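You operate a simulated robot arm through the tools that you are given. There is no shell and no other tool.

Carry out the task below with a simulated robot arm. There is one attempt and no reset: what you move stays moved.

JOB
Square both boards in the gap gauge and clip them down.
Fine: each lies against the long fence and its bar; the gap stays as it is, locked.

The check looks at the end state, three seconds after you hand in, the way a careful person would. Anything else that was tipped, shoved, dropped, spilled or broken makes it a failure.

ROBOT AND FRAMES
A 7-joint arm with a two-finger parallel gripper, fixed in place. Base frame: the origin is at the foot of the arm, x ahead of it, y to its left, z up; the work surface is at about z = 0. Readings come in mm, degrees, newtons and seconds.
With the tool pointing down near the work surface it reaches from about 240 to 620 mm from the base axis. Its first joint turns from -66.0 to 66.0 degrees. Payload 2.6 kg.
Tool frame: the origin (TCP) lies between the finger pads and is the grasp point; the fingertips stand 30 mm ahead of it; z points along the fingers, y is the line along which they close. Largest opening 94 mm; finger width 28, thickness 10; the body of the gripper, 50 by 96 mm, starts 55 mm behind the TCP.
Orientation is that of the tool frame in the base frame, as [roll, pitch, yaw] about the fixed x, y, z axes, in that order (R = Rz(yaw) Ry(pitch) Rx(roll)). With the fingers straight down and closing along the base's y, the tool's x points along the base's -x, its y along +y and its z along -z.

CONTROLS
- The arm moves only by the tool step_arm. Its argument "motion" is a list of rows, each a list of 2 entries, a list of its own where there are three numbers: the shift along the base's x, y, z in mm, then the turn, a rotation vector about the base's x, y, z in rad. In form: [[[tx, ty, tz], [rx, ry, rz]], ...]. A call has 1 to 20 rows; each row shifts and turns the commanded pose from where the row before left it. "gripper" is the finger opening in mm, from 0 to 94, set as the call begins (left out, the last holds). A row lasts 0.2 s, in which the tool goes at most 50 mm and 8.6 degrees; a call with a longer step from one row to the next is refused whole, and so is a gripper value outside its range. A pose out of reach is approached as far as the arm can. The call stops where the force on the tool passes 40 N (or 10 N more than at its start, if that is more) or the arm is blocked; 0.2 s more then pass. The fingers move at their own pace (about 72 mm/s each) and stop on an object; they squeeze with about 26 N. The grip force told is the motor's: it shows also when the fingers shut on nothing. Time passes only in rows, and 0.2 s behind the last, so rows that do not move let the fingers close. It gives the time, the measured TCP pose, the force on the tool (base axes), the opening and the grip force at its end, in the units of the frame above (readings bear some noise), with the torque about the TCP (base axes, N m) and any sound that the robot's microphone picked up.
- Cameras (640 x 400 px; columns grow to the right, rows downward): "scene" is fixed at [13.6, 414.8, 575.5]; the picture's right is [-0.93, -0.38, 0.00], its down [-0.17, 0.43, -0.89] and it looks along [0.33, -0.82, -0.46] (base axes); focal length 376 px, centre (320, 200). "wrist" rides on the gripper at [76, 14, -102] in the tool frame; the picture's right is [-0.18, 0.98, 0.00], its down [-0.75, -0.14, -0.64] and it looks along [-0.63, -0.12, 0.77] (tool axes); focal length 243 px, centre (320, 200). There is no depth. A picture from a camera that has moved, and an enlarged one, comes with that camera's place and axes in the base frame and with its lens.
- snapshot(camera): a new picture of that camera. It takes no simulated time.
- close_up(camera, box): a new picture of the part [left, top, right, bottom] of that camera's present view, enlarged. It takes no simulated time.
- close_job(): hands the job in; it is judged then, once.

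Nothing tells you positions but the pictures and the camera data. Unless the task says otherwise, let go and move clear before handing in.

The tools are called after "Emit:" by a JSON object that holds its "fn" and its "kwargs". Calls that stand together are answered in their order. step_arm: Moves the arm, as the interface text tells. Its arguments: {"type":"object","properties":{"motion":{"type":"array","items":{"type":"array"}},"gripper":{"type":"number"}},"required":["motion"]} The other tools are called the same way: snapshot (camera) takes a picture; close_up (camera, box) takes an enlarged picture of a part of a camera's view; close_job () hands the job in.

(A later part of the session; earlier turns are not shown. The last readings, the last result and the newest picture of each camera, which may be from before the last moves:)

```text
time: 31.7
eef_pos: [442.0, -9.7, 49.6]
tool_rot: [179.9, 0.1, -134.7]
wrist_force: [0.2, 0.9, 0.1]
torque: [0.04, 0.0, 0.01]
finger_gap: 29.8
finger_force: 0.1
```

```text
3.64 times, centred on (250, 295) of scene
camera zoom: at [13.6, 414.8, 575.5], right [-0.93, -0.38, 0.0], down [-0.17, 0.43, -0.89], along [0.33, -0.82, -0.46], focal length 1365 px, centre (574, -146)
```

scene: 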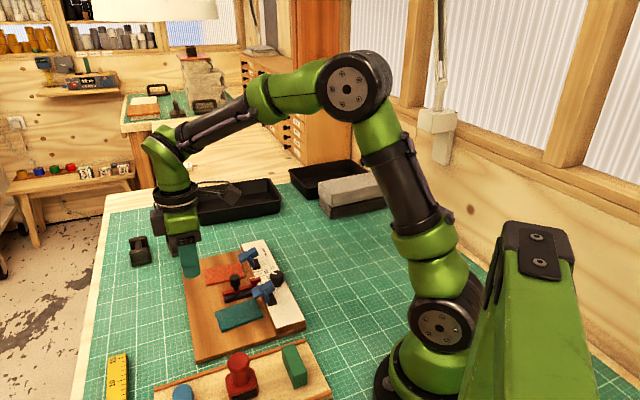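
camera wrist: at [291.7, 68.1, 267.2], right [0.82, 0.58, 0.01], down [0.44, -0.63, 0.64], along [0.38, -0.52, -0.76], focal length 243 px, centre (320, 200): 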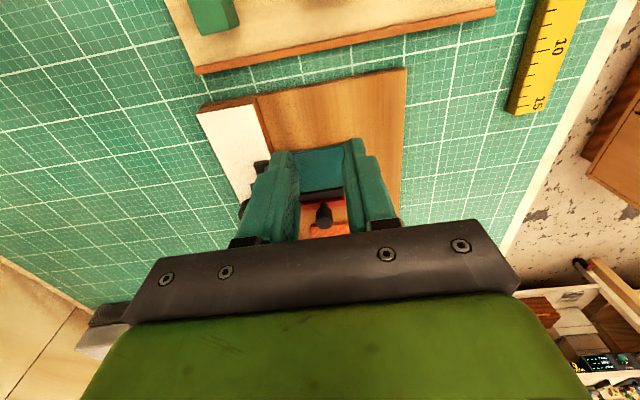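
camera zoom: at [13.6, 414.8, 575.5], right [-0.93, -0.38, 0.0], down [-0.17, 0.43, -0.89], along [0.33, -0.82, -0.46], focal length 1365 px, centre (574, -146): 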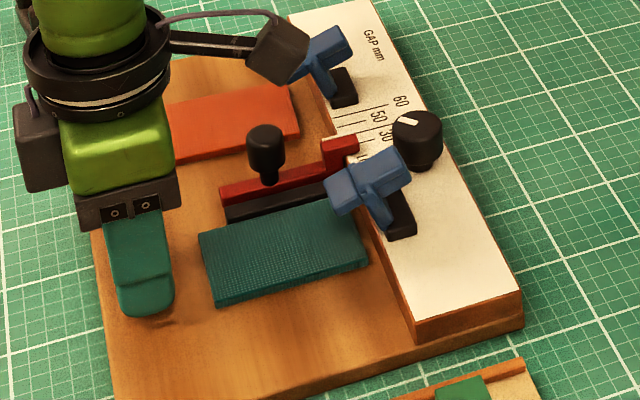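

Emit:
{"fn": "step_arm", "kwargs": {"motion": [[[0, 0, -5], [0, 0, 0]], [[-1.414, -1.414, 0], [0, 0, 0]], [[-1.414, -1.414, 0], [0, 0, 0]], [[-1.414, -1.414, 0], [0, 0, 0]], [[-1.414, -1.414, 0], [0, 0, 0]], [[-1.414, -1.414, 0], [0, 0, 0]], [[-1.414, -1.414, 0], [0, 0, 0]], [[-1.414, -1.414, 0], [0, 0, 0]], [[-1.414, -1.414, 0], [0, 0, 0]], [[-1.414, -1.414, 0], [0, 0, 0]], [[0, 0, 0], [0, 0, 0]]]}}

Emit:
{"fn": "close_up", "kwargs": {"camera": "wrist", "box": [180, 0, 480, 200]}}

```text
time: 34.1
eef_pos: [429.6, -23.6, 45.4]
tool_rot: [179.8, 0.1, -134.9]
wrist_force: [0.0, -0.4, -1.5]
torque: [-0.03, 0.03, -0.02]
finger_gap: 29.8
finger_force: 0.1
```

```text
2.00 times, centred on (330, 100) of wrist
camera zoom: at [367.1, -66.2, 146.7], right [-0.57, 0.82, 0.0], down [0.63, 0.43, 0.64], along [0.53, 0.37, -0.77], focal length 485 px, centre (300, 400)
```

zoom: 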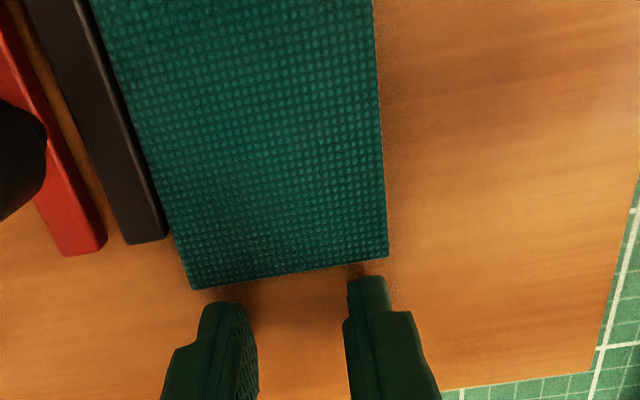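

Emit:
{"fn": "step_arm", "kwargs": {"motion": [[[-0.707, -0.707, 0], [0, 0, 0]], [[-0.707, -0.707, 0], [0, 0, 0]], [[-0.707, -0.707, 0], [0, 0, 0]], [[-0.707, -0.707, 0], [0, 0, 0]], [[-0.707, -0.707, 0], [0, 0, 0]], [[0, 0, 0], [0, 0, 0]]]}}

Emit:
{"fn": "close_up", "kwargs": {"camera": "wrist", "box": [180, 0, 480, 200]}}

```text
time: 35.5
eef_pos: [427.5, -25.5, 44.6]
tool_rot: [179.9, 0.1, -134.8]
wrist_force: [0.4, 0.9, -1.9]
torque: [-0.02, 0.0, -0.01]
finger_gap: 30.2
finger_force: 0.1
```

```text
2.00 times, centred on (330, 100) of wrist
camera zoom: at [363.5, -69.7, 146.6], right [-0.57, 0.82, 0.0], down [0.63, 0.43, 0.64], along [0.53, 0.37, -0.77], focal length 485 px, centre (300, 400)
```

zoom: 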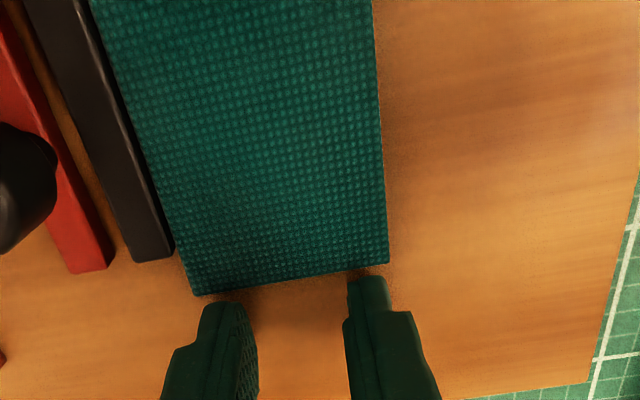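

Emit:
{"fn": "step_arm", "kwargs": {"motion": [[[-0.707, -0.707, 0], [0, 0, 0]], [[-0.707, -0.707, 0], [0, 0, 0]], [[-0.707, -0.707, 0], [0, 0, 0]], [[0, 0, 0], [0, 0, 0]]]}}

Emit:
{"fn": "close_up", "kwargs": {"camera": "wrist", "box": [180, 0, 480, 200]}}

Emit:
{"fn": "close_up", "kwargs": {"camera": "scene", "box": [230, 270, 310, 330]}}

```text
time: 36.5
eef_pos: [423.8, -27.7, 45.2]
tool_rot: [179.9, 0.1, -134.8]
wrist_force: [-0.6, 0.3, 0.4]
torque: [0.02, 0.0, 0.0]
finger_gap: 29.9
finger_force: 0.1
```

```text
2.00 times, centred on (330, 100) of wrist
camera zoom: at [360.9, -71.7, 146.5], right [-0.57, 0.82, 0.0], down [0.63, 0.43, 0.64], along [0.53, 0.37, -0.77], focal length 485 px, centre (300, 400)
```

zoom: 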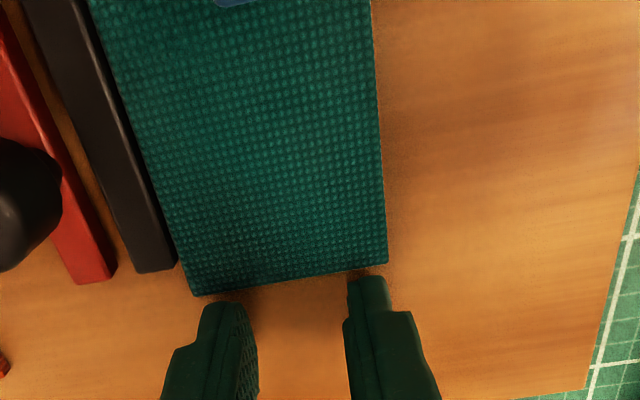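

```text
6.67 times, centred on (270, 300) of scene
camera zoom: at [13.6, 414.8, 575.5], right [-0.93, -0.38, 0.0], down [-0.17, 0.43, -0.89], along [0.33, -0.82, -0.46], focal length 2503 px, centre (653, -467)
```

zoom: 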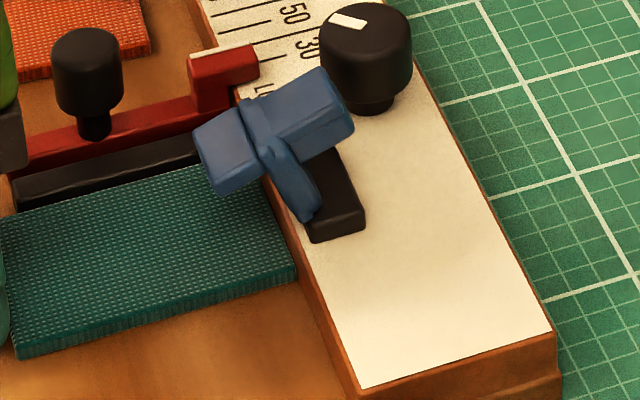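

Emit:
{"fn": "step_arm", "kwargs": {"motion": [[[-0.707, -0.707, 0], [0, 0, 0]], [[-0.707, -0.707, 0], [0, 0, 0]], [[0, 0, 0], [0, 0, 0]]]}}

```text
time: 37.3
eef_pos: [423.7, -28.3, 44.5]
tool_rot: [179.9, 0.2, -134.6]
wrist_force: [6.5, 6.0, -0.4]
torque: [0.15, -0.22, 0.01]
finger_gap: 29.9
finger_force: 0.1
```

Emit:
{"fn": "step_arm", "kwargs": {"motion": [[[-0.4, -0.4, 0], [0, 0, 0]], [[0, 0, 0], [0, 0, 0]]]}}

Emit:
{"fn": "close_up", "kwargs": {"camera": "scene", "box": [190, 260, 310, 350]}}

Emit:
{"fn": "close_up", "kwargs": {"camera": "wrist", "box": [180, 0, 380, 160]}}

```text
time: 37.9
eef_pos: [423.8, -28.8, 45.9]
tool_rot: [-180.0, 0.2, -134.8]
wrist_force: [12.6, 11.0, -0.2]
torque: [0.33, -0.35, -0.06]
finger_gap: 29.8
finger_force: 0.0
```

```text
4.44 times, centred on (250, 305) of scene
camera zoom: at [13.6, 414.8, 575.5], right [-0.93, -0.38, 0.0], down [-0.17, 0.43, -0.89], along [0.33, -0.82, -0.46], focal length 1669 px, centre (631, -267)
```

zoom: 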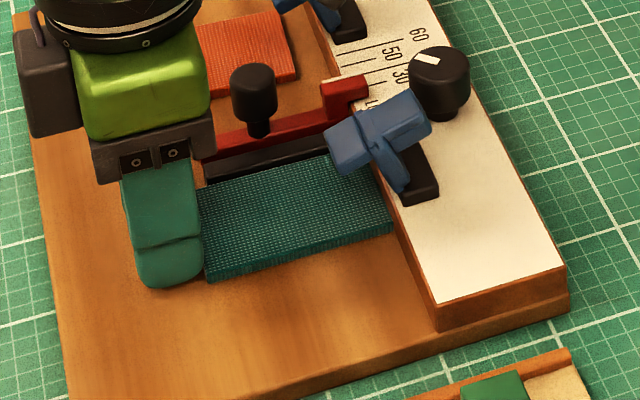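

```text
2.50 times, centred on (280, 80) of wrist
camera zoom: at [360.0, -72.4, 146.8], right [-0.57, 0.82, 0.0], down [0.63, 0.43, 0.65], along [0.53, 0.37, -0.76], focal length 606 px, centre (420, 500)
```

zoom: 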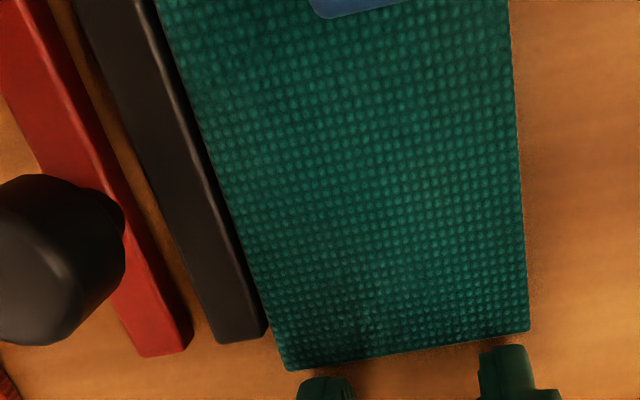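

Teal is now flush on the fence and against the black bar, with the plate unmoved. I back off and go round to the outer side of the orange board, still closing along the fence.

Emit:
{"fn": "step_arm", "kwargs": {"motion": [[[0.7, 0.7, 0], [0, 0, 0]], [[2, 2, 0], [0, 0, 0]], [[4, 4, 0], [0, 0, 0]], [[0, 0, 30], [0, 0, 0]], [[0, 0, 40], [0, 0, 0]], [[26, -20, 0], [0, 0, 0]], [[26, -20, 0], [0, 0, 0]], [[26, -20, 0], [0, 0, 0]], [[26, -20, 0], [0, 0, 0]], [[0, 0, 0], [0, 0, 0]]]}}

Emit:
{"fn": "snapshot", "kwargs": {"camera": "wrist"}}

Emit:
{"fn": "close_up", "kwargs": {"camera": "scene", "box": [170, 240, 310, 350]}}

```text
time: 40.1
eef_pos: [535.6, -103.0, 114.8]
tool_rot: [179.9, 0.2, -134.8]
wrist_force: [-0.6, 0.3, 0.3]
torque: [-0.01, 0.01, 0.04]
finger_gap: 30.1
finger_force: 0.0
```

```text
taken
camera wrist: at [471.0, -146.5, 216.5], right [-0.57, 0.82, 0.0], down [0.63, 0.43, 0.64], along [0.53, 0.37, -0.77], focal length 243 px, centre (320, 200)
```

wrist: 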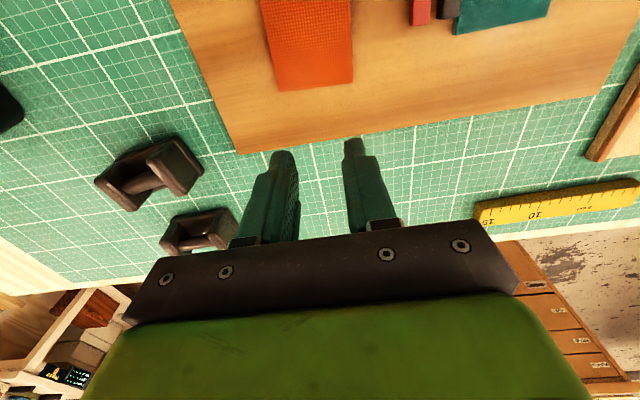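

```text
3.64 times, centred on (240, 295) of scene
camera zoom: at [13.6, 414.8, 575.5], right [-0.93, -0.38, 0.0], down [-0.17, 0.43, -0.89], along [0.33, -0.82, -0.46], focal length 1365 px, centre (611, -146)
```

zoom: 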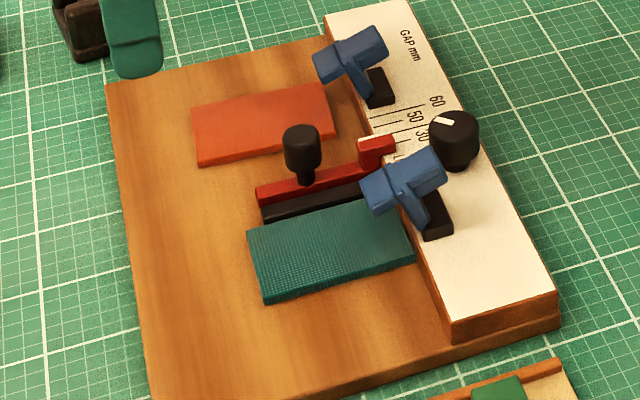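

Emit:
{"fn": "step_arm", "kwargs": {"motion": [[[0, 0, -35], [0, 0, 0]], [[0, 0, -25], [0, 0, 0]], [[0, 0, -10], [0, 0, 0]], [[0, 0, 0], [0, 0, 0]]]}}

Emit:
{"fn": "close_up", "kwargs": {"camera": "wrist", "box": [180, 0, 480, 200]}}

```text
time: 41.1
eef_pos: [532.4, -103.4, 45.9]
tool_rot: [179.8, 0.2, -135.0]
wrist_force: [-0.1, -0.1, 0.1]
torque: [0.01, 0.05, 0.0]
finger_gap: 29.9
finger_force: 0.0
```

```text
2.00 times, centred on (330, 100) of wrist
camera zoom: at [469.9, -146.6, 146.2], right [-0.57, 0.82, 0.0], down [0.63, 0.43, 0.64], along [0.53, 0.37, -0.77], focal length 485 px, centre (300, 400)
```

zoom: 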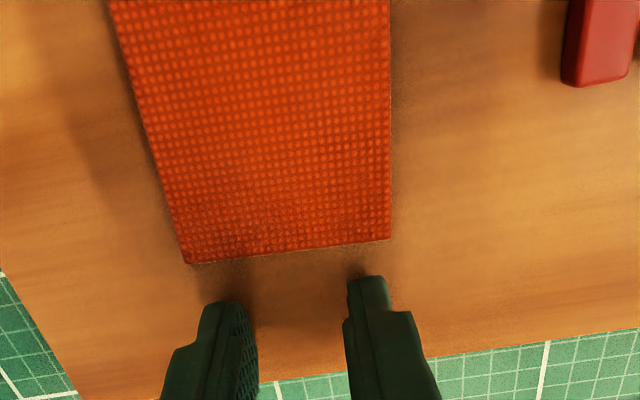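

Emit:
{"fn": "step_arm", "kwargs": {"motion": [[[-1.414, -1.414, 0], [0, 0, 0]], [[-1.414, -1.414, 0], [0, 0, 0]], [[-1.414, -1.414, 0], [0, 0, 0]], [[-1.414, -1.414, 0], [0, 0, 0]], [[-1.414, -1.414, 0], [0, 0, 0]], [[-1.414, -1.414, 0], [0, 0, 0]], [[-1.414, -1.414, 0], [0, 0, 0]], [[0, 0, 0], [0, 0, 0]]]}}

Emit:
{"fn": "close_up", "kwargs": {"camera": "wrist", "box": [180, 0, 480, 200]}}

Emit:
{"fn": "close_up", "kwargs": {"camera": "scene", "box": [190, 230, 290, 300]}}

```text
time: 42.9
eef_pos: [523.7, -113.5, 43.8]
tool_rot: [180.0, 0.2, -134.9]
wrist_force: [0.2, 0.3, 0.5]
torque: [0.03, 0.0, 0.0]
finger_gap: 29.9
finger_force: 0.1
```

```text
2.00 times, centred on (330, 100) of wrist
camera zoom: at [460.2, -156.5, 146.6], right [-0.57, 0.82, 0.0], down [0.63, 0.43, 0.64], along [0.53, 0.37, -0.77], focal length 485 px, centre (300, 400)
```

zoom: 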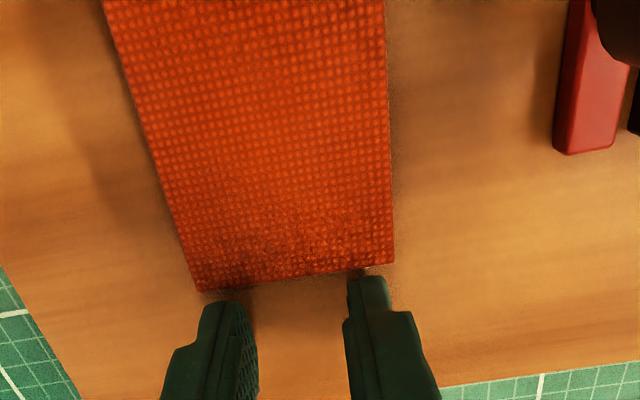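

```text
5.71 times, centred on (240, 265) of scene
camera zoom: at [13.6, 414.8, 575.5], right [-0.93, -0.38, 0.0], down [-0.17, 0.43, -0.89], along [0.33, -0.82, -0.46], focal length 2146 px, centre (777, -171)
```

zoom: 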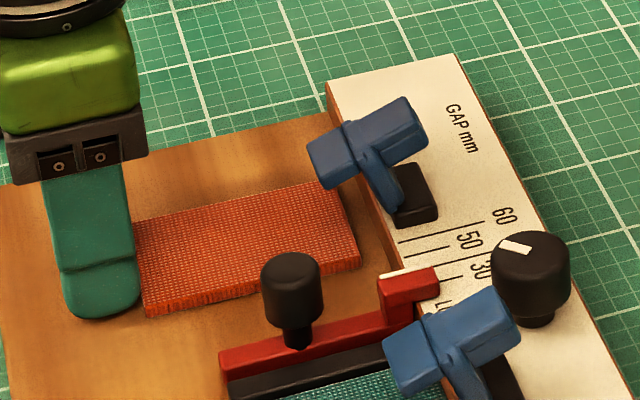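

Emit:
{"fn": "step_arm", "kwargs": {"motion": [[[-0.99, -0.99, 0], [0, 0, 0]], [[-0.99, -0.99, 0], [0, 0, 0]], [[-0.99, -0.99, 0], [0, 0, 0]], [[-0.99, -0.99, 0], [0, 0, 0]], [[-0.99, -0.99, 0], [0, 0, 0]], [[0, 0, 0], [0, 0, 0]]]}}

Emit:
{"fn": "close_up", "kwargs": {"camera": "wrist", "box": [180, 0, 480, 200]}}

Emit:
{"fn": "close_up", "kwargs": {"camera": "scene", "box": [190, 230, 290, 300]}}

```text
time: 44.3
eef_pos: [519.0, -117.8, 44.6]
tool_rot: [180.0, 0.1, -134.8]
wrist_force: [-1.0, -0.4, 0.5]
torque: [-0.03, -0.03, -0.02]
finger_gap: 29.6
finger_force: 0.1
```

```text
2.00 times, centred on (330, 100) of wrist
camera zoom: at [454.7, -161.7, 146.3], right [-0.57, 0.82, 0.0], down [0.63, 0.43, 0.64], along [0.53, 0.37, -0.77], focal length 485 px, centre (300, 400)
```

zoom: 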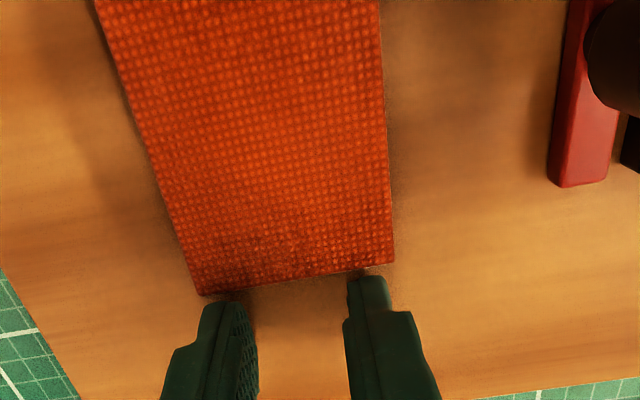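

```text
5.71 times, centred on (240, 265) of scene
camera zoom: at [13.6, 414.8, 575.5], right [-0.93, -0.38, 0.0], down [-0.17, 0.43, -0.89], along [0.33, -0.82, -0.46], focal length 2146 px, centre (777, -171)
```

zoom: 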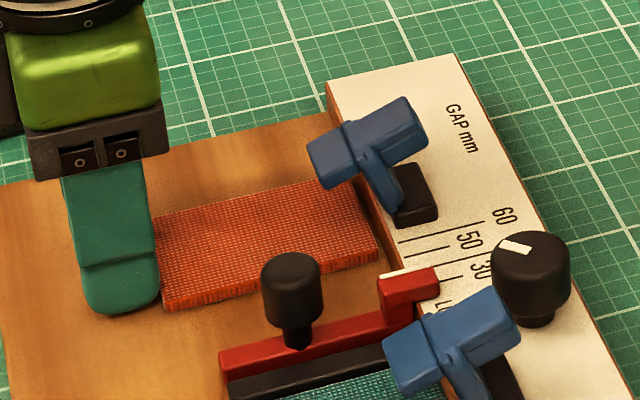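

Emit:
{"fn": "step_arm", "kwargs": {"motion": [[[-0.707, -0.707, 0], [0, 0, 0]], [[-0.707, -0.707, 0], [0, 0, 0]], [[-0.707, -0.707, 0], [0, 0, 0]], [[0, 0, 0], [0, 0, 0]]]}}

```text
time: 45.3
eef_pos: [516.1, -121.4, 44.1]
tool_rot: [179.9, 0.1, -134.8]
wrist_force: [-0.2, -0.3, -0.5]
torque: [0.02, -0.01, 0.03]
finger_gap: 30.2
finger_force: 0.1
```

Emit:
{"fn": "step_arm", "kwargs": {"motion": [[[-0.707, -0.707, 0], [0, 0, 0]], [[-0.707, -0.707, 0], [0, 0, 0]], [[0, 0, 0], [0, 0, 0]]]}}

Emit:
{"fn": "close_up", "kwargs": {"camera": "scene", "box": [190, 230, 290, 300]}}

```text
time: 46.1
eef_pos: [516.2, -120.0, 45.4]
tool_rot: [-179.9, 0.2, -134.7]
wrist_force: [7.1, 4.3, 0.2]
torque: [0.14, -0.21, -0.03]
finger_gap: 30.0
finger_force: 0.0
```

```text
5.71 times, centred on (240, 265) of scene
camera zoom: at [13.6, 414.8, 575.5], right [-0.93, -0.38, 0.0], down [-0.17, 0.43, -0.89], along [0.33, -0.82, -0.46], focal length 2146 px, centre (777, -171)
```

zoom: 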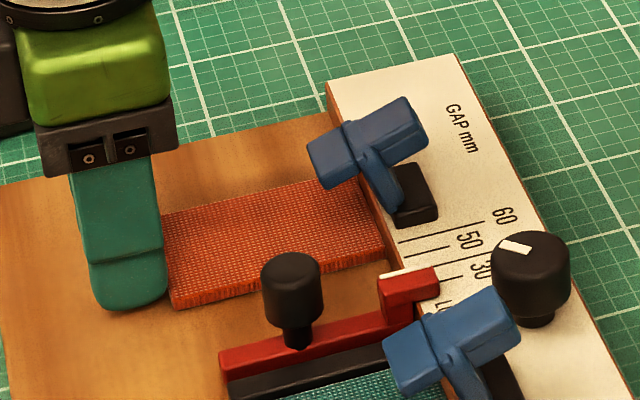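

Emit:
{"fn": "step_arm", "kwargs": {"motion": [[[-0.35, -0.35, 0], [0, 0, 0]], [[0, 0, 0], [0, 0, 0]]]}}

Emit:
{"fn": "close_up", "kwargs": {"camera": "wrist", "box": [180, 0, 480, 200]}}

```text
time: 46.7
eef_pos: [516.0, -120.0, 44.7]
tool_rot: [179.8, 0.2, -134.7]
wrist_force: [12.0, 8.0, 0.2]
torque: [0.27, -0.32, 0.0]
finger_gap: 30.2
finger_force: 0.0
```

```text
2.00 times, centred on (330, 100) of wrist
camera zoom: at [452.2, -164.4, 146.5], right [-0.57, 0.82, 0.0], down [0.63, 0.43, 0.64], along [0.53, 0.37, -0.76], focal length 485 px, centre (300, 400)
```

zoom: 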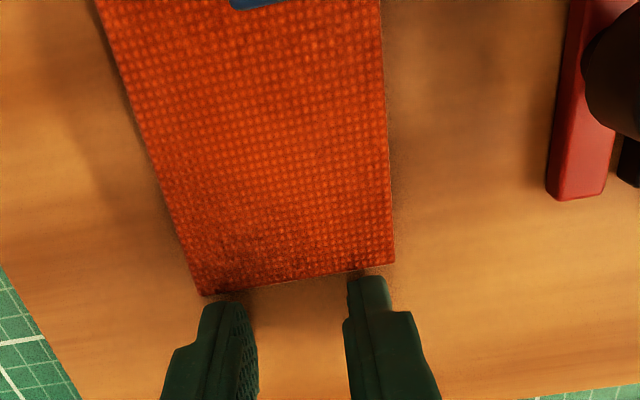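

Orange is flush on the fence. I back off, lift, turn 90° and go to its far side (keeping the gripper at 30) to push it along the fence to the red bar.

Emit:
{"fn": "step_arm", "kwargs": {"motion": [[[0.7, 0.7, 0], [0, 0, 0]], [[2, 2, 0], [0, 0, 0]], [[4, 4, 0], [0, 0, 0]], [[0, 0, 35], [0, 0, 0]], [[0, 0, 35], [0, 0, 0]], [[-0.33, -6.1, 0], [0, 0, -0.1309]], [[-0.33, -6.1, 0], [0, 0, -0.1309]], [[-0.33, -6.1, 0], [0, 0, -0.1309]], [[-0.33, -6.1, 0], [0, 0, -0.1309]], [[-0.33, -6.1, 0], [0, 0, -0.1309]], [[-0.33, -6.1, 0], [0, 0, -0.1309]], [[-0.33, -6.1, 0], [0, 0, -0.1309]], [[-0.33, -6.1, 0], [0, 0, -0.1309]], [[-0.33, -6.1, 0], [0, 0, -0.1309]], [[-0.33, -6.1, 0], [0, 0, -0.1309]], [[-0.33, -6.1, 0], [0, 0, -0.1309]], [[-0.33, -6.1, 0], [0, 0, -0.1309]], [[0, 0, 0], [0, 0, 0]]]}}

Emit:
{"fn": "snapshot", "kwargs": {"camera": "wrist"}}

Emit:
{"fn": "snapshot", "kwargs": {"camera": "scene"}}

```text
time: 50.5
eef_pos: [517.7, -188.8, 113.5]
tool_rot: [179.9, 0.1, 135.1]
wrist_force: [0.9, -0.1, 0.0]
torque: [-0.04, 0.03, 0.0]
finger_gap: 30.1
finger_force: 0.0
```

```text
taken
camera wrist: at [474.2, -123.5, 216.5], right [0.82, 0.57, 0.0], down [0.43, -0.63, 0.64], along [0.36, -0.53, -0.77], focal length 243 px, centre (320, 200)
```

wrist: 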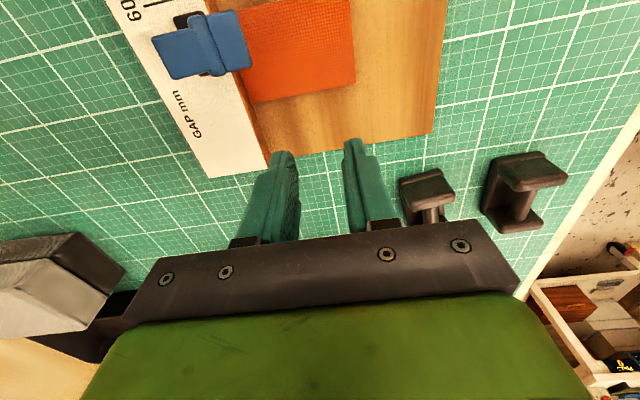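

```text
taken
```

scene: 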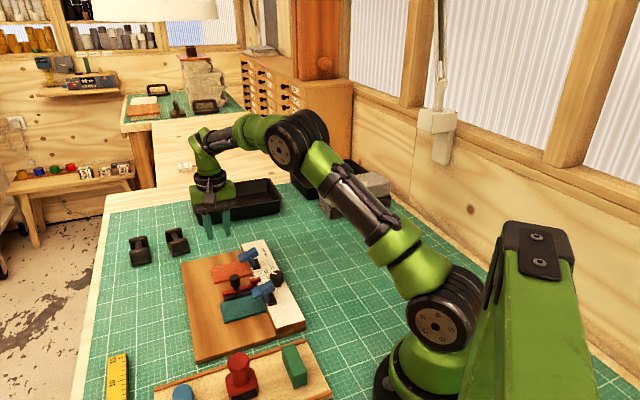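

Emit:
{"fn": "step_arm", "kwargs": {"motion": [[[0.7, 0.7, -35], [0, 0, 0]], [[0.7, 0.7, -25], [0, 0, 0]], [[0, 0, -9.5], [0, 0, 0]], [[0, 0, 0], [0, 0, 0]]]}}

Emit:
{"fn": "close_up", "kwargs": {"camera": "wrist", "box": [160, 0, 460, 200]}}

```text
time: 51.5
eef_pos: [518.6, -187.5, 44.7]
tool_rot: [180.0, 0.1, 135.2]
wrist_force: [0.1, -0.2, 0.0]
torque: [0.0, 0.0, -0.04]
finger_gap: 30.0
finger_force: 0.1
```

```text
2.00 times, centred on (310, 100) of wrist
camera zoom: at [475.3, -122.7, 147.2], right [0.82, 0.57, 0.0], down [0.43, -0.63, 0.64], along [0.37, -0.53, -0.77], focal length 485 px, centre (340, 400)
```

zoom: 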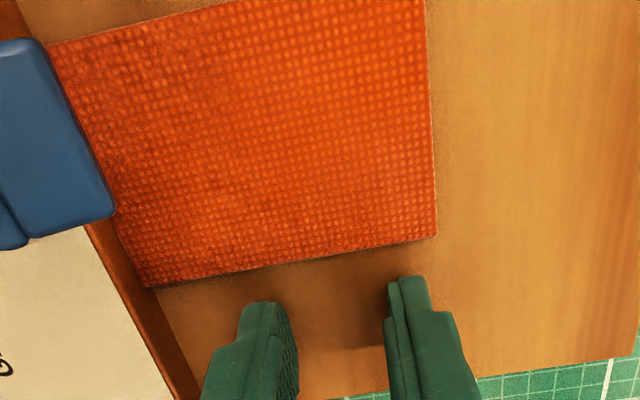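

Emit:
{"fn": "step_arm", "kwargs": {"motion": [[[-1.414, 1.414, 0], [0, 0, 0]], [[-1.414, 1.414, 0], [0, 0, 0]], [[-1.414, 1.414, 0], [0, 0, 0]], [[-1.414, 1.414, 0], [0, 0, 0]], [[-1.414, 1.414, 0], [0, 0, 0]], [[-1.414, 1.414, 0], [0, 0, 0]], [[-1.414, 1.414, 0], [0, 0, 0]], [[-1.414, 1.414, 0], [0, 0, 0]], [[-1.414, 1.414, 0], [0, 0, 0]], [[-1.414, 1.414, 0], [0, 0, 0]], [[0, 0, 0], [0, 0, 0]]]}}

Emit:
{"fn": "close_up", "kwargs": {"camera": "wrist", "box": [160, 0, 460, 200]}}

Emit:
{"fn": "close_up", "kwargs": {"camera": "scene", "box": [190, 230, 290, 300]}}

```text
time: 53.9
eef_pos: [504.9, -173.1, 45.2]
tool_rot: [179.9, 0.1, 135.1]
wrist_force: [0.1, -0.7, -0.1]
torque: [0.0, 0.04, 0.0]
finger_gap: 30.3
finger_force: 0.0
```

```text
2.00 times, centred on (310, 100) of wrist
camera zoom: at [461.6, -108.0, 147.0], right [0.82, 0.57, 0.0], down [0.43, -0.63, 0.64], along [0.37, -0.53, -0.77], focal length 485 px, centre (340, 400)
```

zoom: 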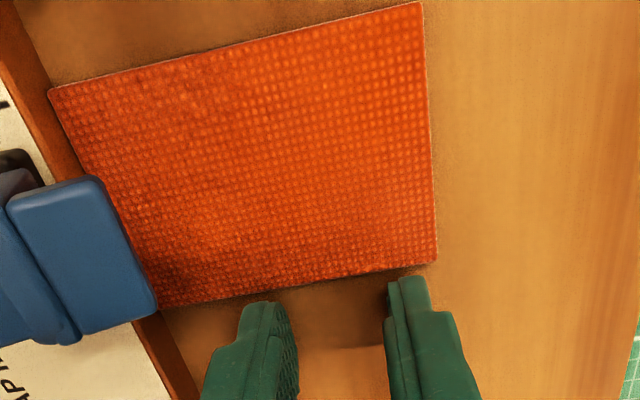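

```text
5.71 times, centred on (240, 265) of scene
camera zoom: at [13.6, 414.8, 575.5], right [-0.93, -0.38, 0.0], down [-0.17, 0.43, -0.89], along [0.33, -0.82, -0.46], focal length 2146 px, centre (777, -171)
```

zoom: 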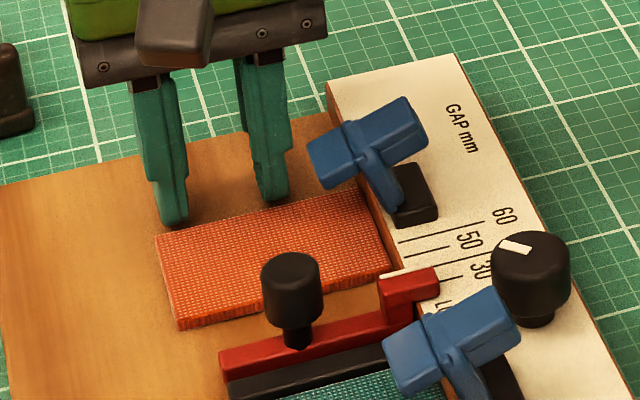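

Emit:
{"fn": "step_arm", "kwargs": {"motion": [[[-1.414, 1.414, 0], [0, 0, 0]], [[-1.414, 1.414, 0], [0, 0, 0]], [[-1.414, 1.414, 0], [0, 0, 0]], [[-1.414, 1.414, 0], [0, 0, 0]], [[-1.414, 1.414, 0], [0, 0, 0]], [[-1.414, 1.414, 0], [0, 0, 0]], [[-1.414, 1.414, 0], [0, 0, 0]], [[-1.414, 1.414, 0], [0, 0, 0]], [[-1.414, 1.414, 0], [0, 0, 0]], [[-1.414, 1.414, 0], [0, 0, 0]], [[-1.414, 1.414, 0], [0, 0, 0]], [[0, 0, 0], [0, 0, 0]]]}}

Emit:
{"fn": "close_up", "kwargs": {"camera": "wrist", "box": [160, 0, 460, 200]}}

Emit:
{"fn": "close_up", "kwargs": {"camera": "scene", "box": [190, 230, 290, 300]}}

```text
time: 56.5
eef_pos: [490.1, -155.9, 45.8]
tool_rot: [179.9, 0.2, 135.2]
wrist_force: [-0.2, 0.1, 0.1]
torque: [0.02, -0.01, 0.01]
finger_gap: 30.1
finger_force: 0.1
```

```text
2.00 times, centred on (310, 100) of wrist
camera zoom: at [446.0, -92.8, 147.1], right [0.82, 0.57, 0.0], down [0.43, -0.63, 0.64], along [0.37, -0.53, -0.77], focal length 485 px, centre (340, 400)
```

zoom: 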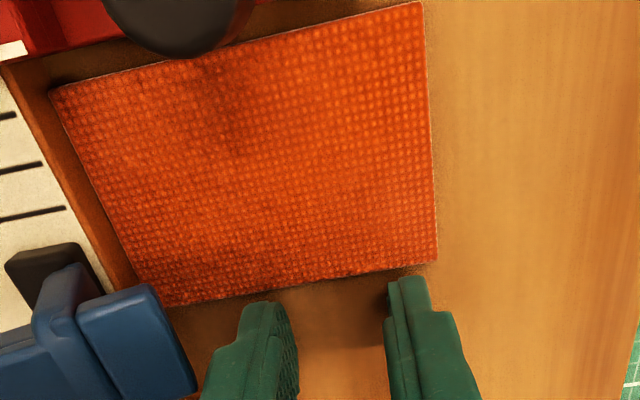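

```text
5.71 times, centred on (240, 265) of scene
camera zoom: at [13.6, 414.8, 575.5], right [-0.93, -0.38, 0.0], down [-0.17, 0.43, -0.89], along [0.33, -0.82, -0.46], focal length 2146 px, centre (777, -171)
```

zoom: 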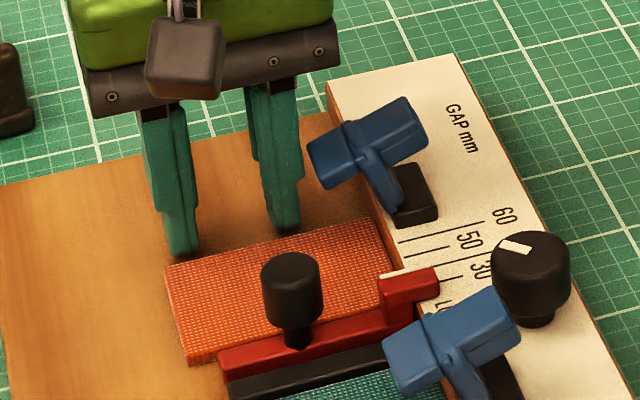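

Emit:
{"fn": "step_arm", "kwargs": {"motion": [[[-0.707, 0.707, 0], [0, 0, 0]], [[-0.707, 0.707, 0], [0, 0, 0]], [[-0.707, 0.707, 0], [0, 0, 0]], [[-0.707, 0.707, 0], [0, 0, 0]], [[0, 0, 0], [0, 0, 0]]]}}

Emit:
{"fn": "close_up", "kwargs": {"camera": "wrist", "box": [160, 0, 460, 200]}}

```text
time: 57.7
eef_pos: [487.1, -154.5, 44.2]
tool_rot: [179.8, 0.1, 135.2]
wrist_force: [0.7, -0.3, -0.2]
torque: [0.0, 0.03, -0.01]
finger_gap: 29.9
finger_force: 0.1
```

```text
2.00 times, centred on (310, 100) of wrist
camera zoom: at [443.4, -90.2, 147.0], right [0.82, 0.57, 0.0], down [0.43, -0.63, 0.64], along [0.37, -0.53, -0.77], focal length 485 px, centre (340, 400)
```

zoom: 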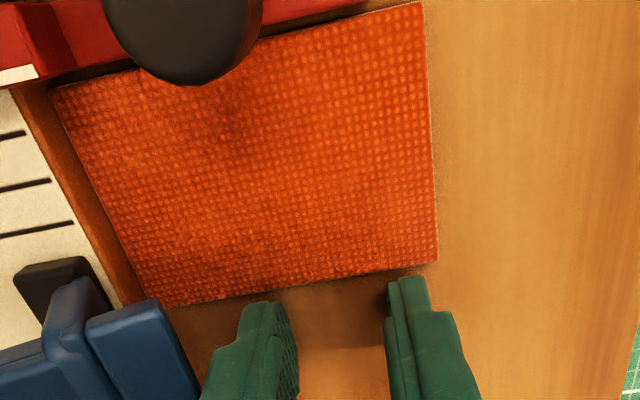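

Emit:
{"fn": "step_arm", "kwargs": {"motion": [[[-0.707, 0.707, 0], [0, 0, 0]], [[-0.707, 0.707, 0], [0, 0, 0]], [[0, 0, 0], [0, 0, 0]]]}}

Emit:
{"fn": "close_up", "kwargs": {"camera": "wrist", "box": [160, 0, 460, 200]}}

Emit:
{"fn": "close_up", "kwargs": {"camera": "scene", "box": [190, 230, 290, 300]}}

```text
time: 58.5
eef_pos: [485.5, -153.8, 45.7]
tool_rot: [179.8, 0.1, 135.2]
wrist_force: [-0.3, -0.1, 0.2]
torque: [0.0, -0.03, 0.02]
finger_gap: 29.9
finger_force: 0.4
```

```text
2.00 times, centred on (310, 100) of wrist
camera zoom: at [442.0, -88.8, 147.0], right [0.82, 0.57, 0.0], down [0.43, -0.63, 0.64], along [0.37, -0.53, -0.77], focal length 485 px, centre (340, 400)
```

zoom: 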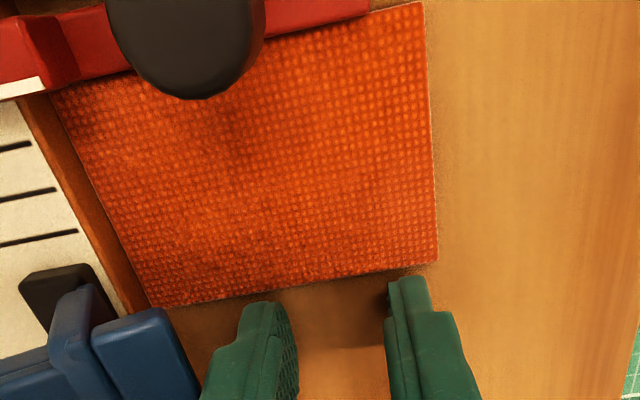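

```text
5.71 times, centred on (240, 265) of scene
camera zoom: at [13.6, 414.8, 575.5], right [-0.93, -0.38, 0.0], down [-0.17, 0.43, -0.89], along [0.33, -0.82, -0.46], focal length 2146 px, centre (777, -171)
```

zoom: 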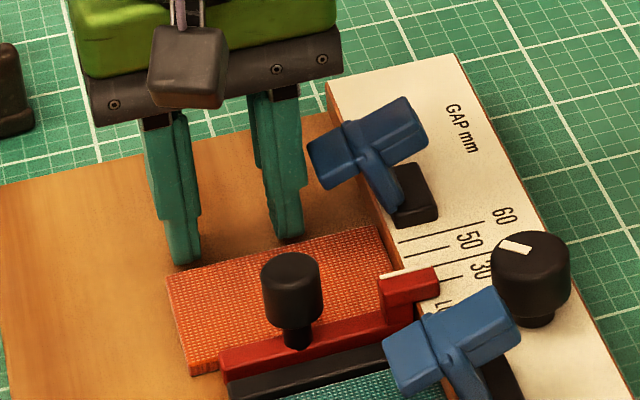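

Emit:
{"fn": "step_arm", "kwargs": {"motion": [[[-0.5, 0.5, 0], [0, 0, 0]], [[0, 0, 0], [0, 0, 0]]]}}

```text
time: 59.1
eef_pos: [485.2, -152.8, 45.1]
tool_rot: [180.0, 0.1, 135.3]
wrist_force: [0.8, -1.3, -0.6]
torque: [-0.07, -0.01, 0.01]
finger_gap: 29.9
finger_force: 0.1
```

Emit:
{"fn": "step_arm", "kwargs": {"motion": [[[-0.5, 0.5, 0], [0, 0, 0]], [[0, 0, 0], [0, 0, 0]]]}}

```text
time: 59.7
eef_pos: [484.4, -152.1, 43.9]
tool_rot: [179.9, 0.2, 135.3]
wrist_force: [0.8, -2.0, 0.7]
torque: [-0.02, -0.02, -0.03]
finger_gap: 29.7
finger_force: 0.0
```

Emit:
{"fn": "step_arm", "kwargs": {"motion": [[[-0.5, 0.5, 0], [0, 0, 0]], [[0, 0, 0], [0, 0, 0]]]}}

Emit:
{"fn": "close_up", "kwargs": {"camera": "wrist", "box": [160, 0, 460, 200]}}

Emit:
{"fn": "close_up", "kwargs": {"camera": "scene", "box": [190, 230, 290, 300]}}

```text
time: 60.3
eef_pos: [483.8, -151.2, 45.7]
tool_rot: [179.8, 0.2, 135.2]
wrist_force: [1.3, -0.9, 0.0]
torque: [-0.01, 0.0, -0.01]
finger_gap: 30.1
finger_force: 0.1
```

```text
2.00 times, centred on (310, 100) of wrist
camera zoom: at [440.5, -87.2, 147.2], right [0.82, 0.57, 0.0], down [0.43, -0.63, 0.64], along [0.37, -0.53, -0.77], focal length 485 px, centre (340, 400)
```

zoom: 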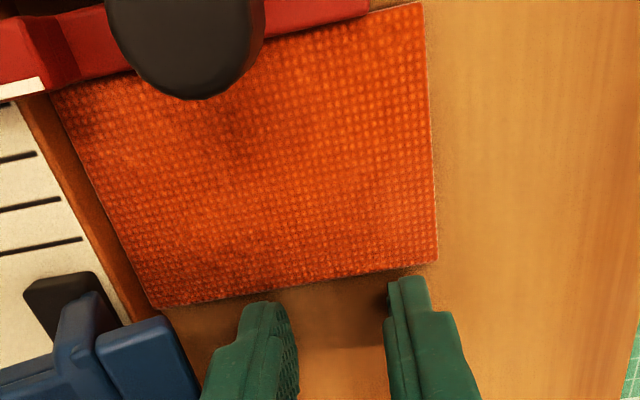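

```text
5.71 times, centred on (240, 265) of scene
camera zoom: at [13.6, 414.8, 575.5], right [-0.93, -0.38, 0.0], down [-0.17, 0.43, -0.89], along [0.33, -0.82, -0.46], focal length 2146 px, centre (777, -171)
```

zoom: 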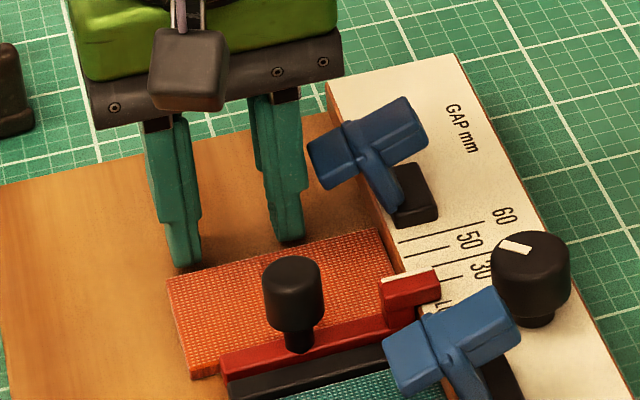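

The red bar shifted about 2 mm with the last nudges at only ~2 N, so the gap is not actually locked. I stop pushing at once, back off and examine the pointer and knob.

Emit:
{"fn": "step_arm", "kwargs": {"motion": [[[2, -2, 0], [0, 0, 0]], [[4, -4, 0], [0, 0, 0]], [[4, -4, 10], [0, 0, 0]], [[0, 0, 40], [0, 0, 0]], [[0, 0, 40], [0, 0, 0]]]}}

Emit:
{"fn": "close_up", "kwargs": {"camera": "scene", "box": [235, 235, 305, 315]}}

Emit:
{"fn": "close_up", "kwargs": {"camera": "scene", "box": [190, 230, 290, 300]}}

```text
time: 61.5
eef_pos: [494.6, -162.0, 136.4]
tool_rot: [179.9, 0.1, 135.2]
wrist_force: [-0.1, 0.6, -0.7]
torque: [0.02, -0.01, -0.01]
finger_gap: 29.9
finger_force: 0.0
```

```text
5.00 times, centred on (270, 275) of scene
camera zoom: at [13.6, 414.8, 575.5], right [-0.93, -0.38, 0.0], down [-0.17, 0.43, -0.89], along [0.33, -0.82, -0.46], focal length 1877 px, centre (570, -175)
```

zoom: 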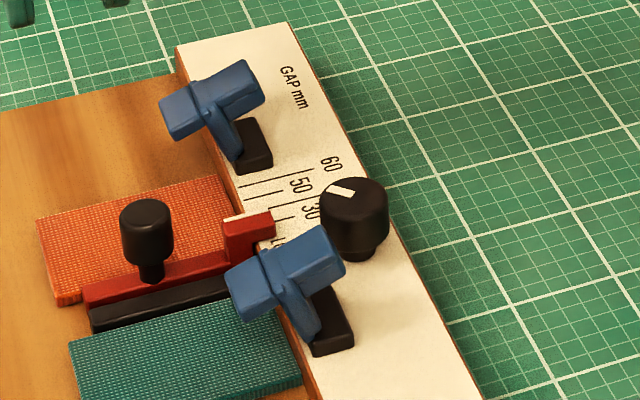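

```text
5.71 times, centred on (240, 265) of scene
camera zoom: at [13.6, 414.8, 575.5], right [-0.93, -0.38, 0.0], down [-0.17, 0.43, -0.89], along [0.33, -0.82, -0.46], focal length 2146 px, centre (777, -171)
```

zoom: 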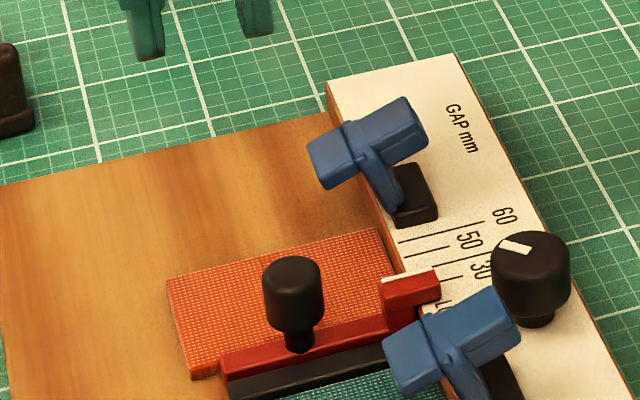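

Emit:
{"fn": "step_arm", "kwargs": {"motion": [[[0, 0, 14], [0, 0, 0]], [[-37, 4, 0], [0, 0, 0]], [[-37, 4, 0], [0, 0, 0]], [[-37, 4, 0], [0, 0, 0]], [[-37, 4, 0], [0, 0, 0]], [[0, 0, 0], [0, 0, 0]]], "gripper": 94}}

Emit:
{"fn": "snapshot", "kwargs": {"camera": "wrist"}}

Emit:
{"fn": "close_up", "kwargs": {"camera": "wrist", "box": [270, 120, 390, 220]}}

```text
time: 62.9
eef_pos: [345.5, -146.0, 149.7]
tool_rot: [179.9, 0.1, 135.2]
wrist_force: [0.9, -0.2, -1.2]
torque: [0.01, 0.0, 0.0]
finger_gap: 94.0
finger_force: 0.1
```

```text
taken
camera wrist: at [302.2, -82.2, 251.4], right [0.82, 0.57, 0.0], down [0.43, -0.63, 0.64], along [0.37, -0.53, -0.77], focal length 243 px, centre (320, 200)
```

wrist: 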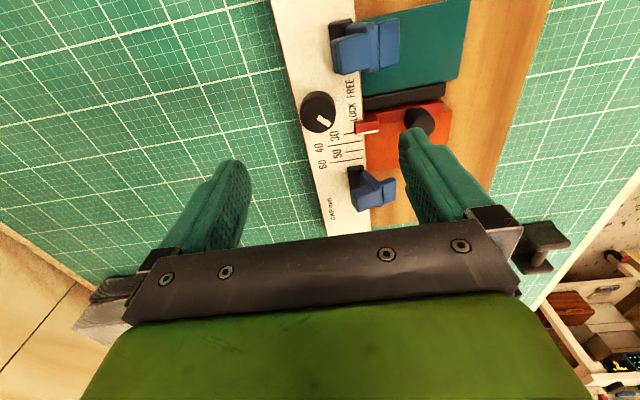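

```text
4.00 times, centred on (330, 170) of wrist
camera zoom: at [302.2, -82.2, 251.4], right [0.82, 0.57, 0.0], down [0.43, -0.63, 0.64], along [0.37, -0.53, -0.77], focal length 970 px, centre (280, 320)
```

zoom: 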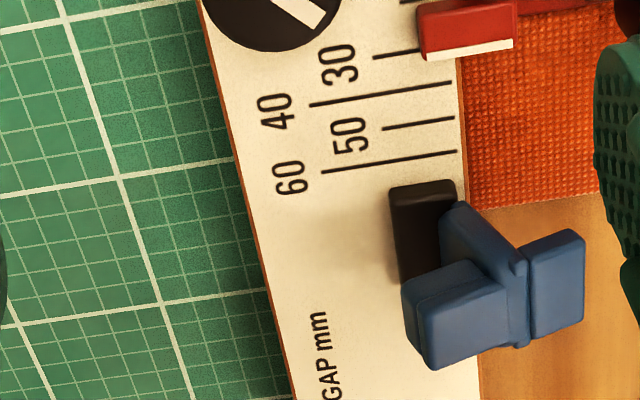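

Emit:
{"fn": "close_up", "kwargs": {"camera": "wrist", "box": [290, 65, 390, 165]}}

Emit:
{"fn": "close_up", "kwargs": {"camera": "wrist", "box": [300, 80, 370, 140]}}

Emit:
{"fn": "close_up", "kwargs": {"camera": "scene", "box": [250, 255, 300, 295]}}

```text
4.00 times, centred on (340, 115) of wrist
camera zoom: at [302.2, -82.2, 251.4], right [0.82, 0.57, 0.0], down [0.43, -0.63, 0.64], along [0.37, -0.53, -0.77], focal length 970 px, centre (240, 540)
```

zoom: 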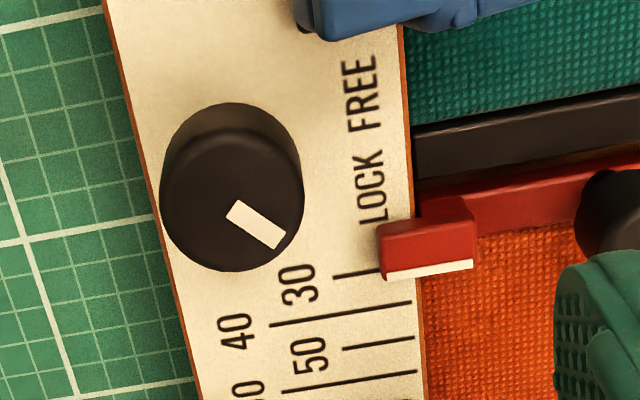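

```text
6.67 times, centred on (335, 110) of wrist
camera zoom: at [302.2, -82.2, 251.4], right [0.82, 0.57, 0.0], down [0.43, -0.63, 0.64], along [0.37, -0.53, -0.77], focal length 1618 px, centre (220, 800)
```

zoom: 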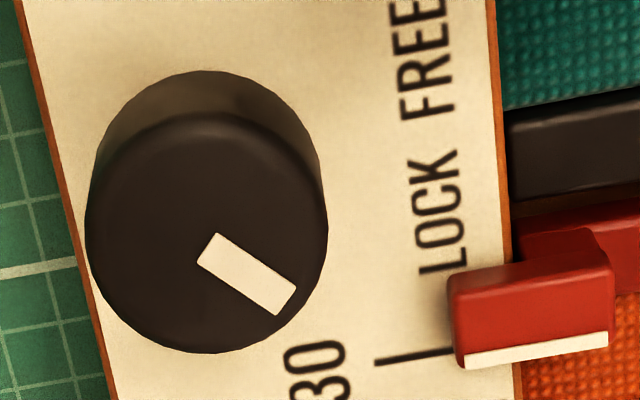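

```text
10.00 times, centred on (275, 275) of scene
camera zoom: at [13.6, 414.8, 575.5], right [-0.93, -0.38, 0.0], down [-0.17, 0.43, -0.89], along [0.33, -0.82, -0.46], focal length 3755 px, centre (770, -550)
```

zoom: 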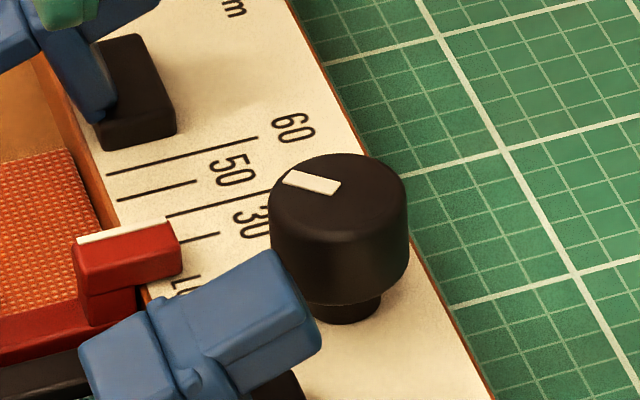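

The mark points 45° to the LOCK side, yet the bar slid under about 2 N, so the lock isn't holding. Plan: use the bar's handle to move it back to its original reading, tighten the knob fully, then re-seat orange. I'll move over the handle first.

Emit:
{"fn": "step_arm", "kwargs": {"motion": [[[25, 14.5, 0], [0, 0, 0]], [[25, 14.5, 0], [0, 0, 0]], [[26.7, 14.5, 0], [0, 0, 0]], [[0, 0, -30], [0, 0, 0]], [[0, 0, -15], [0, 0, 0]], [[0, 0, 0], [0, 0, 0]]], "gripper": 50}}

Emit:
{"fn": "snapshot", "kwargs": {"camera": "wrist"}}

Emit:
{"fn": "close_up", "kwargs": {"camera": "wrist", "box": [220, 80, 420, 220]}}

Emit:
{"fn": "close_up", "kwargs": {"camera": "scene", "box": [200, 220, 300, 310]}}

```text
time: 64.3
eef_pos: [423.3, -102.1, 103.7]
tool_rot: [179.9, 0.1, 135.1]
wrist_force: [-0.6, -0.8, -0.1]
torque: [-0.01, 0.0, 0.02]
finger_gap: 49.7
finger_force: 0.0
```

```text
taken
camera wrist: at [379.9, -38.2, 205.8], right [0.82, 0.57, 0.0], down [0.43, -0.63, 0.64], along [0.37, -0.53, -0.77], focal length 243 px, centre (320, 200)
```

wrist: 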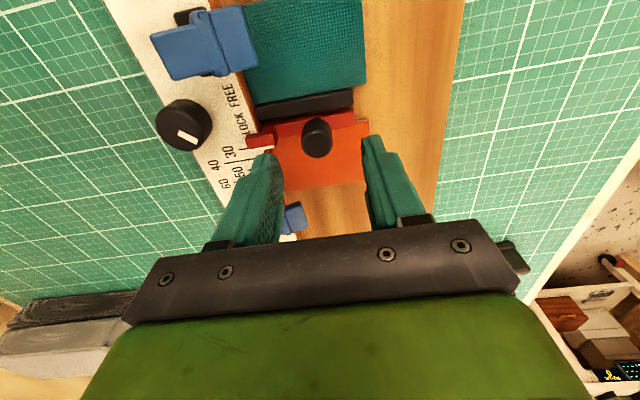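

```text
2.86 times, centred on (320, 150) of wrist
camera zoom: at [379.9, -38.2, 205.8], right [0.82, 0.57, 0.0], down [0.43, -0.63, 0.64], along [0.37, -0.53, -0.77], focal length 693 px, centre (320, 343)
```

zoom: 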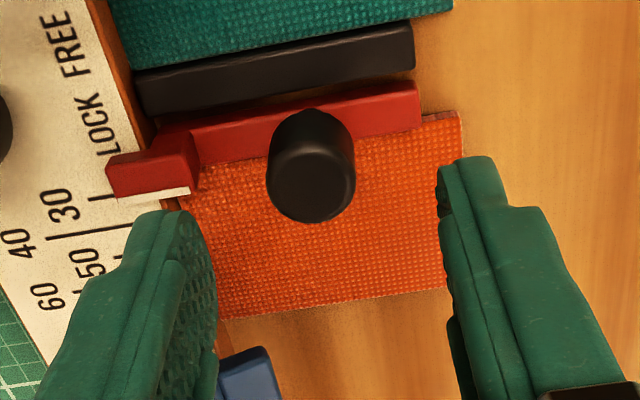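

```text
4.44 times, centred on (250, 265) of scene
camera zoom: at [13.6, 414.8, 575.5], right [-0.93, -0.38, 0.0], down [-0.17, 0.43, -0.89], along [0.33, -0.82, -0.46], focal length 1669 px, centre (631, -89)
```

zoom: 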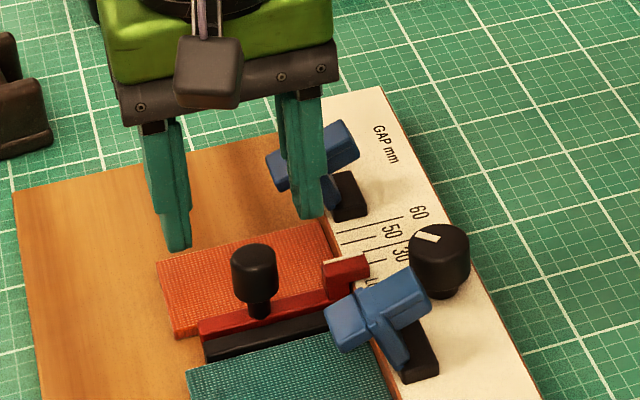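

Emit:
{"fn": "step_arm", "kwargs": {"motion": [[[0, 0, -25], [0, 0, 0]], [[0, 0, -15], [0, 0, 0]], [[0, 0, 0], [0, 0, 0]]]}}

Emit:
{"fn": "close_up", "kwargs": {"camera": "wrist", "box": [200, 60, 420, 220]}}

Emit:
{"fn": "close_up", "kwargs": {"camera": "scene", "box": [235, 235, 305, 315]}}

```text
time: 65.1
eef_pos: [424.7, -101.1, 63.8]
tool_rot: [179.9, 0.1, 135.2]
wrist_force: [-0.1, -0.1, 0.1]
torque: [-0.03, -0.02, 0.0]
finger_gap: 49.9
finger_force: 0.1
```

```text
2.50 times, centred on (310, 140) of wrist
camera zoom: at [379.7, -37.8, 166.1], right [0.82, 0.57, 0.0], down [0.43, -0.63, 0.64], along [0.37, -0.53, -0.77], focal length 606 px, centre (345, 350)
```

zoom: 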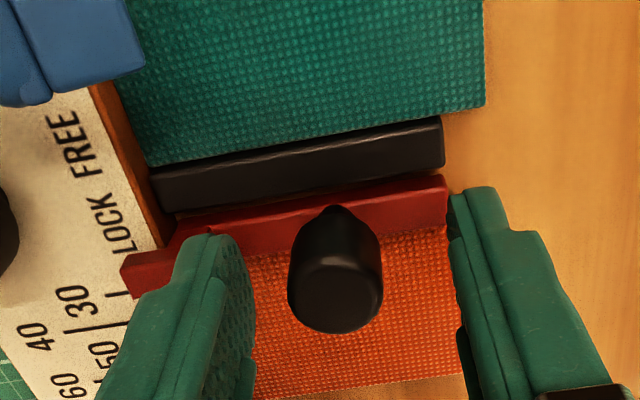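

```text
5.00 times, centred on (270, 275) of scene
camera zoom: at [13.6, 414.8, 575.5], right [-0.93, -0.38, 0.0], down [-0.17, 0.43, -0.89], along [0.33, -0.82, -0.46], focal length 1877 px, centre (570, -175)
```

zoom: 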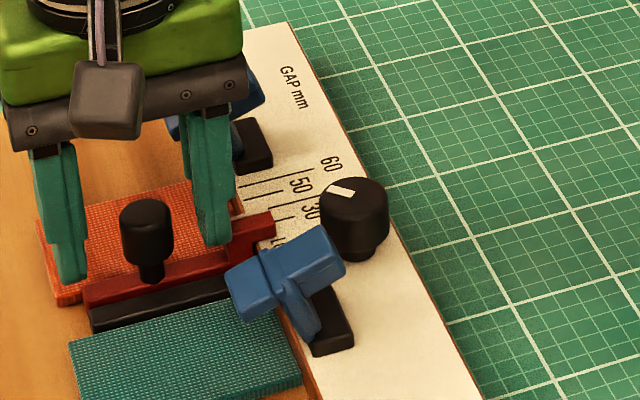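

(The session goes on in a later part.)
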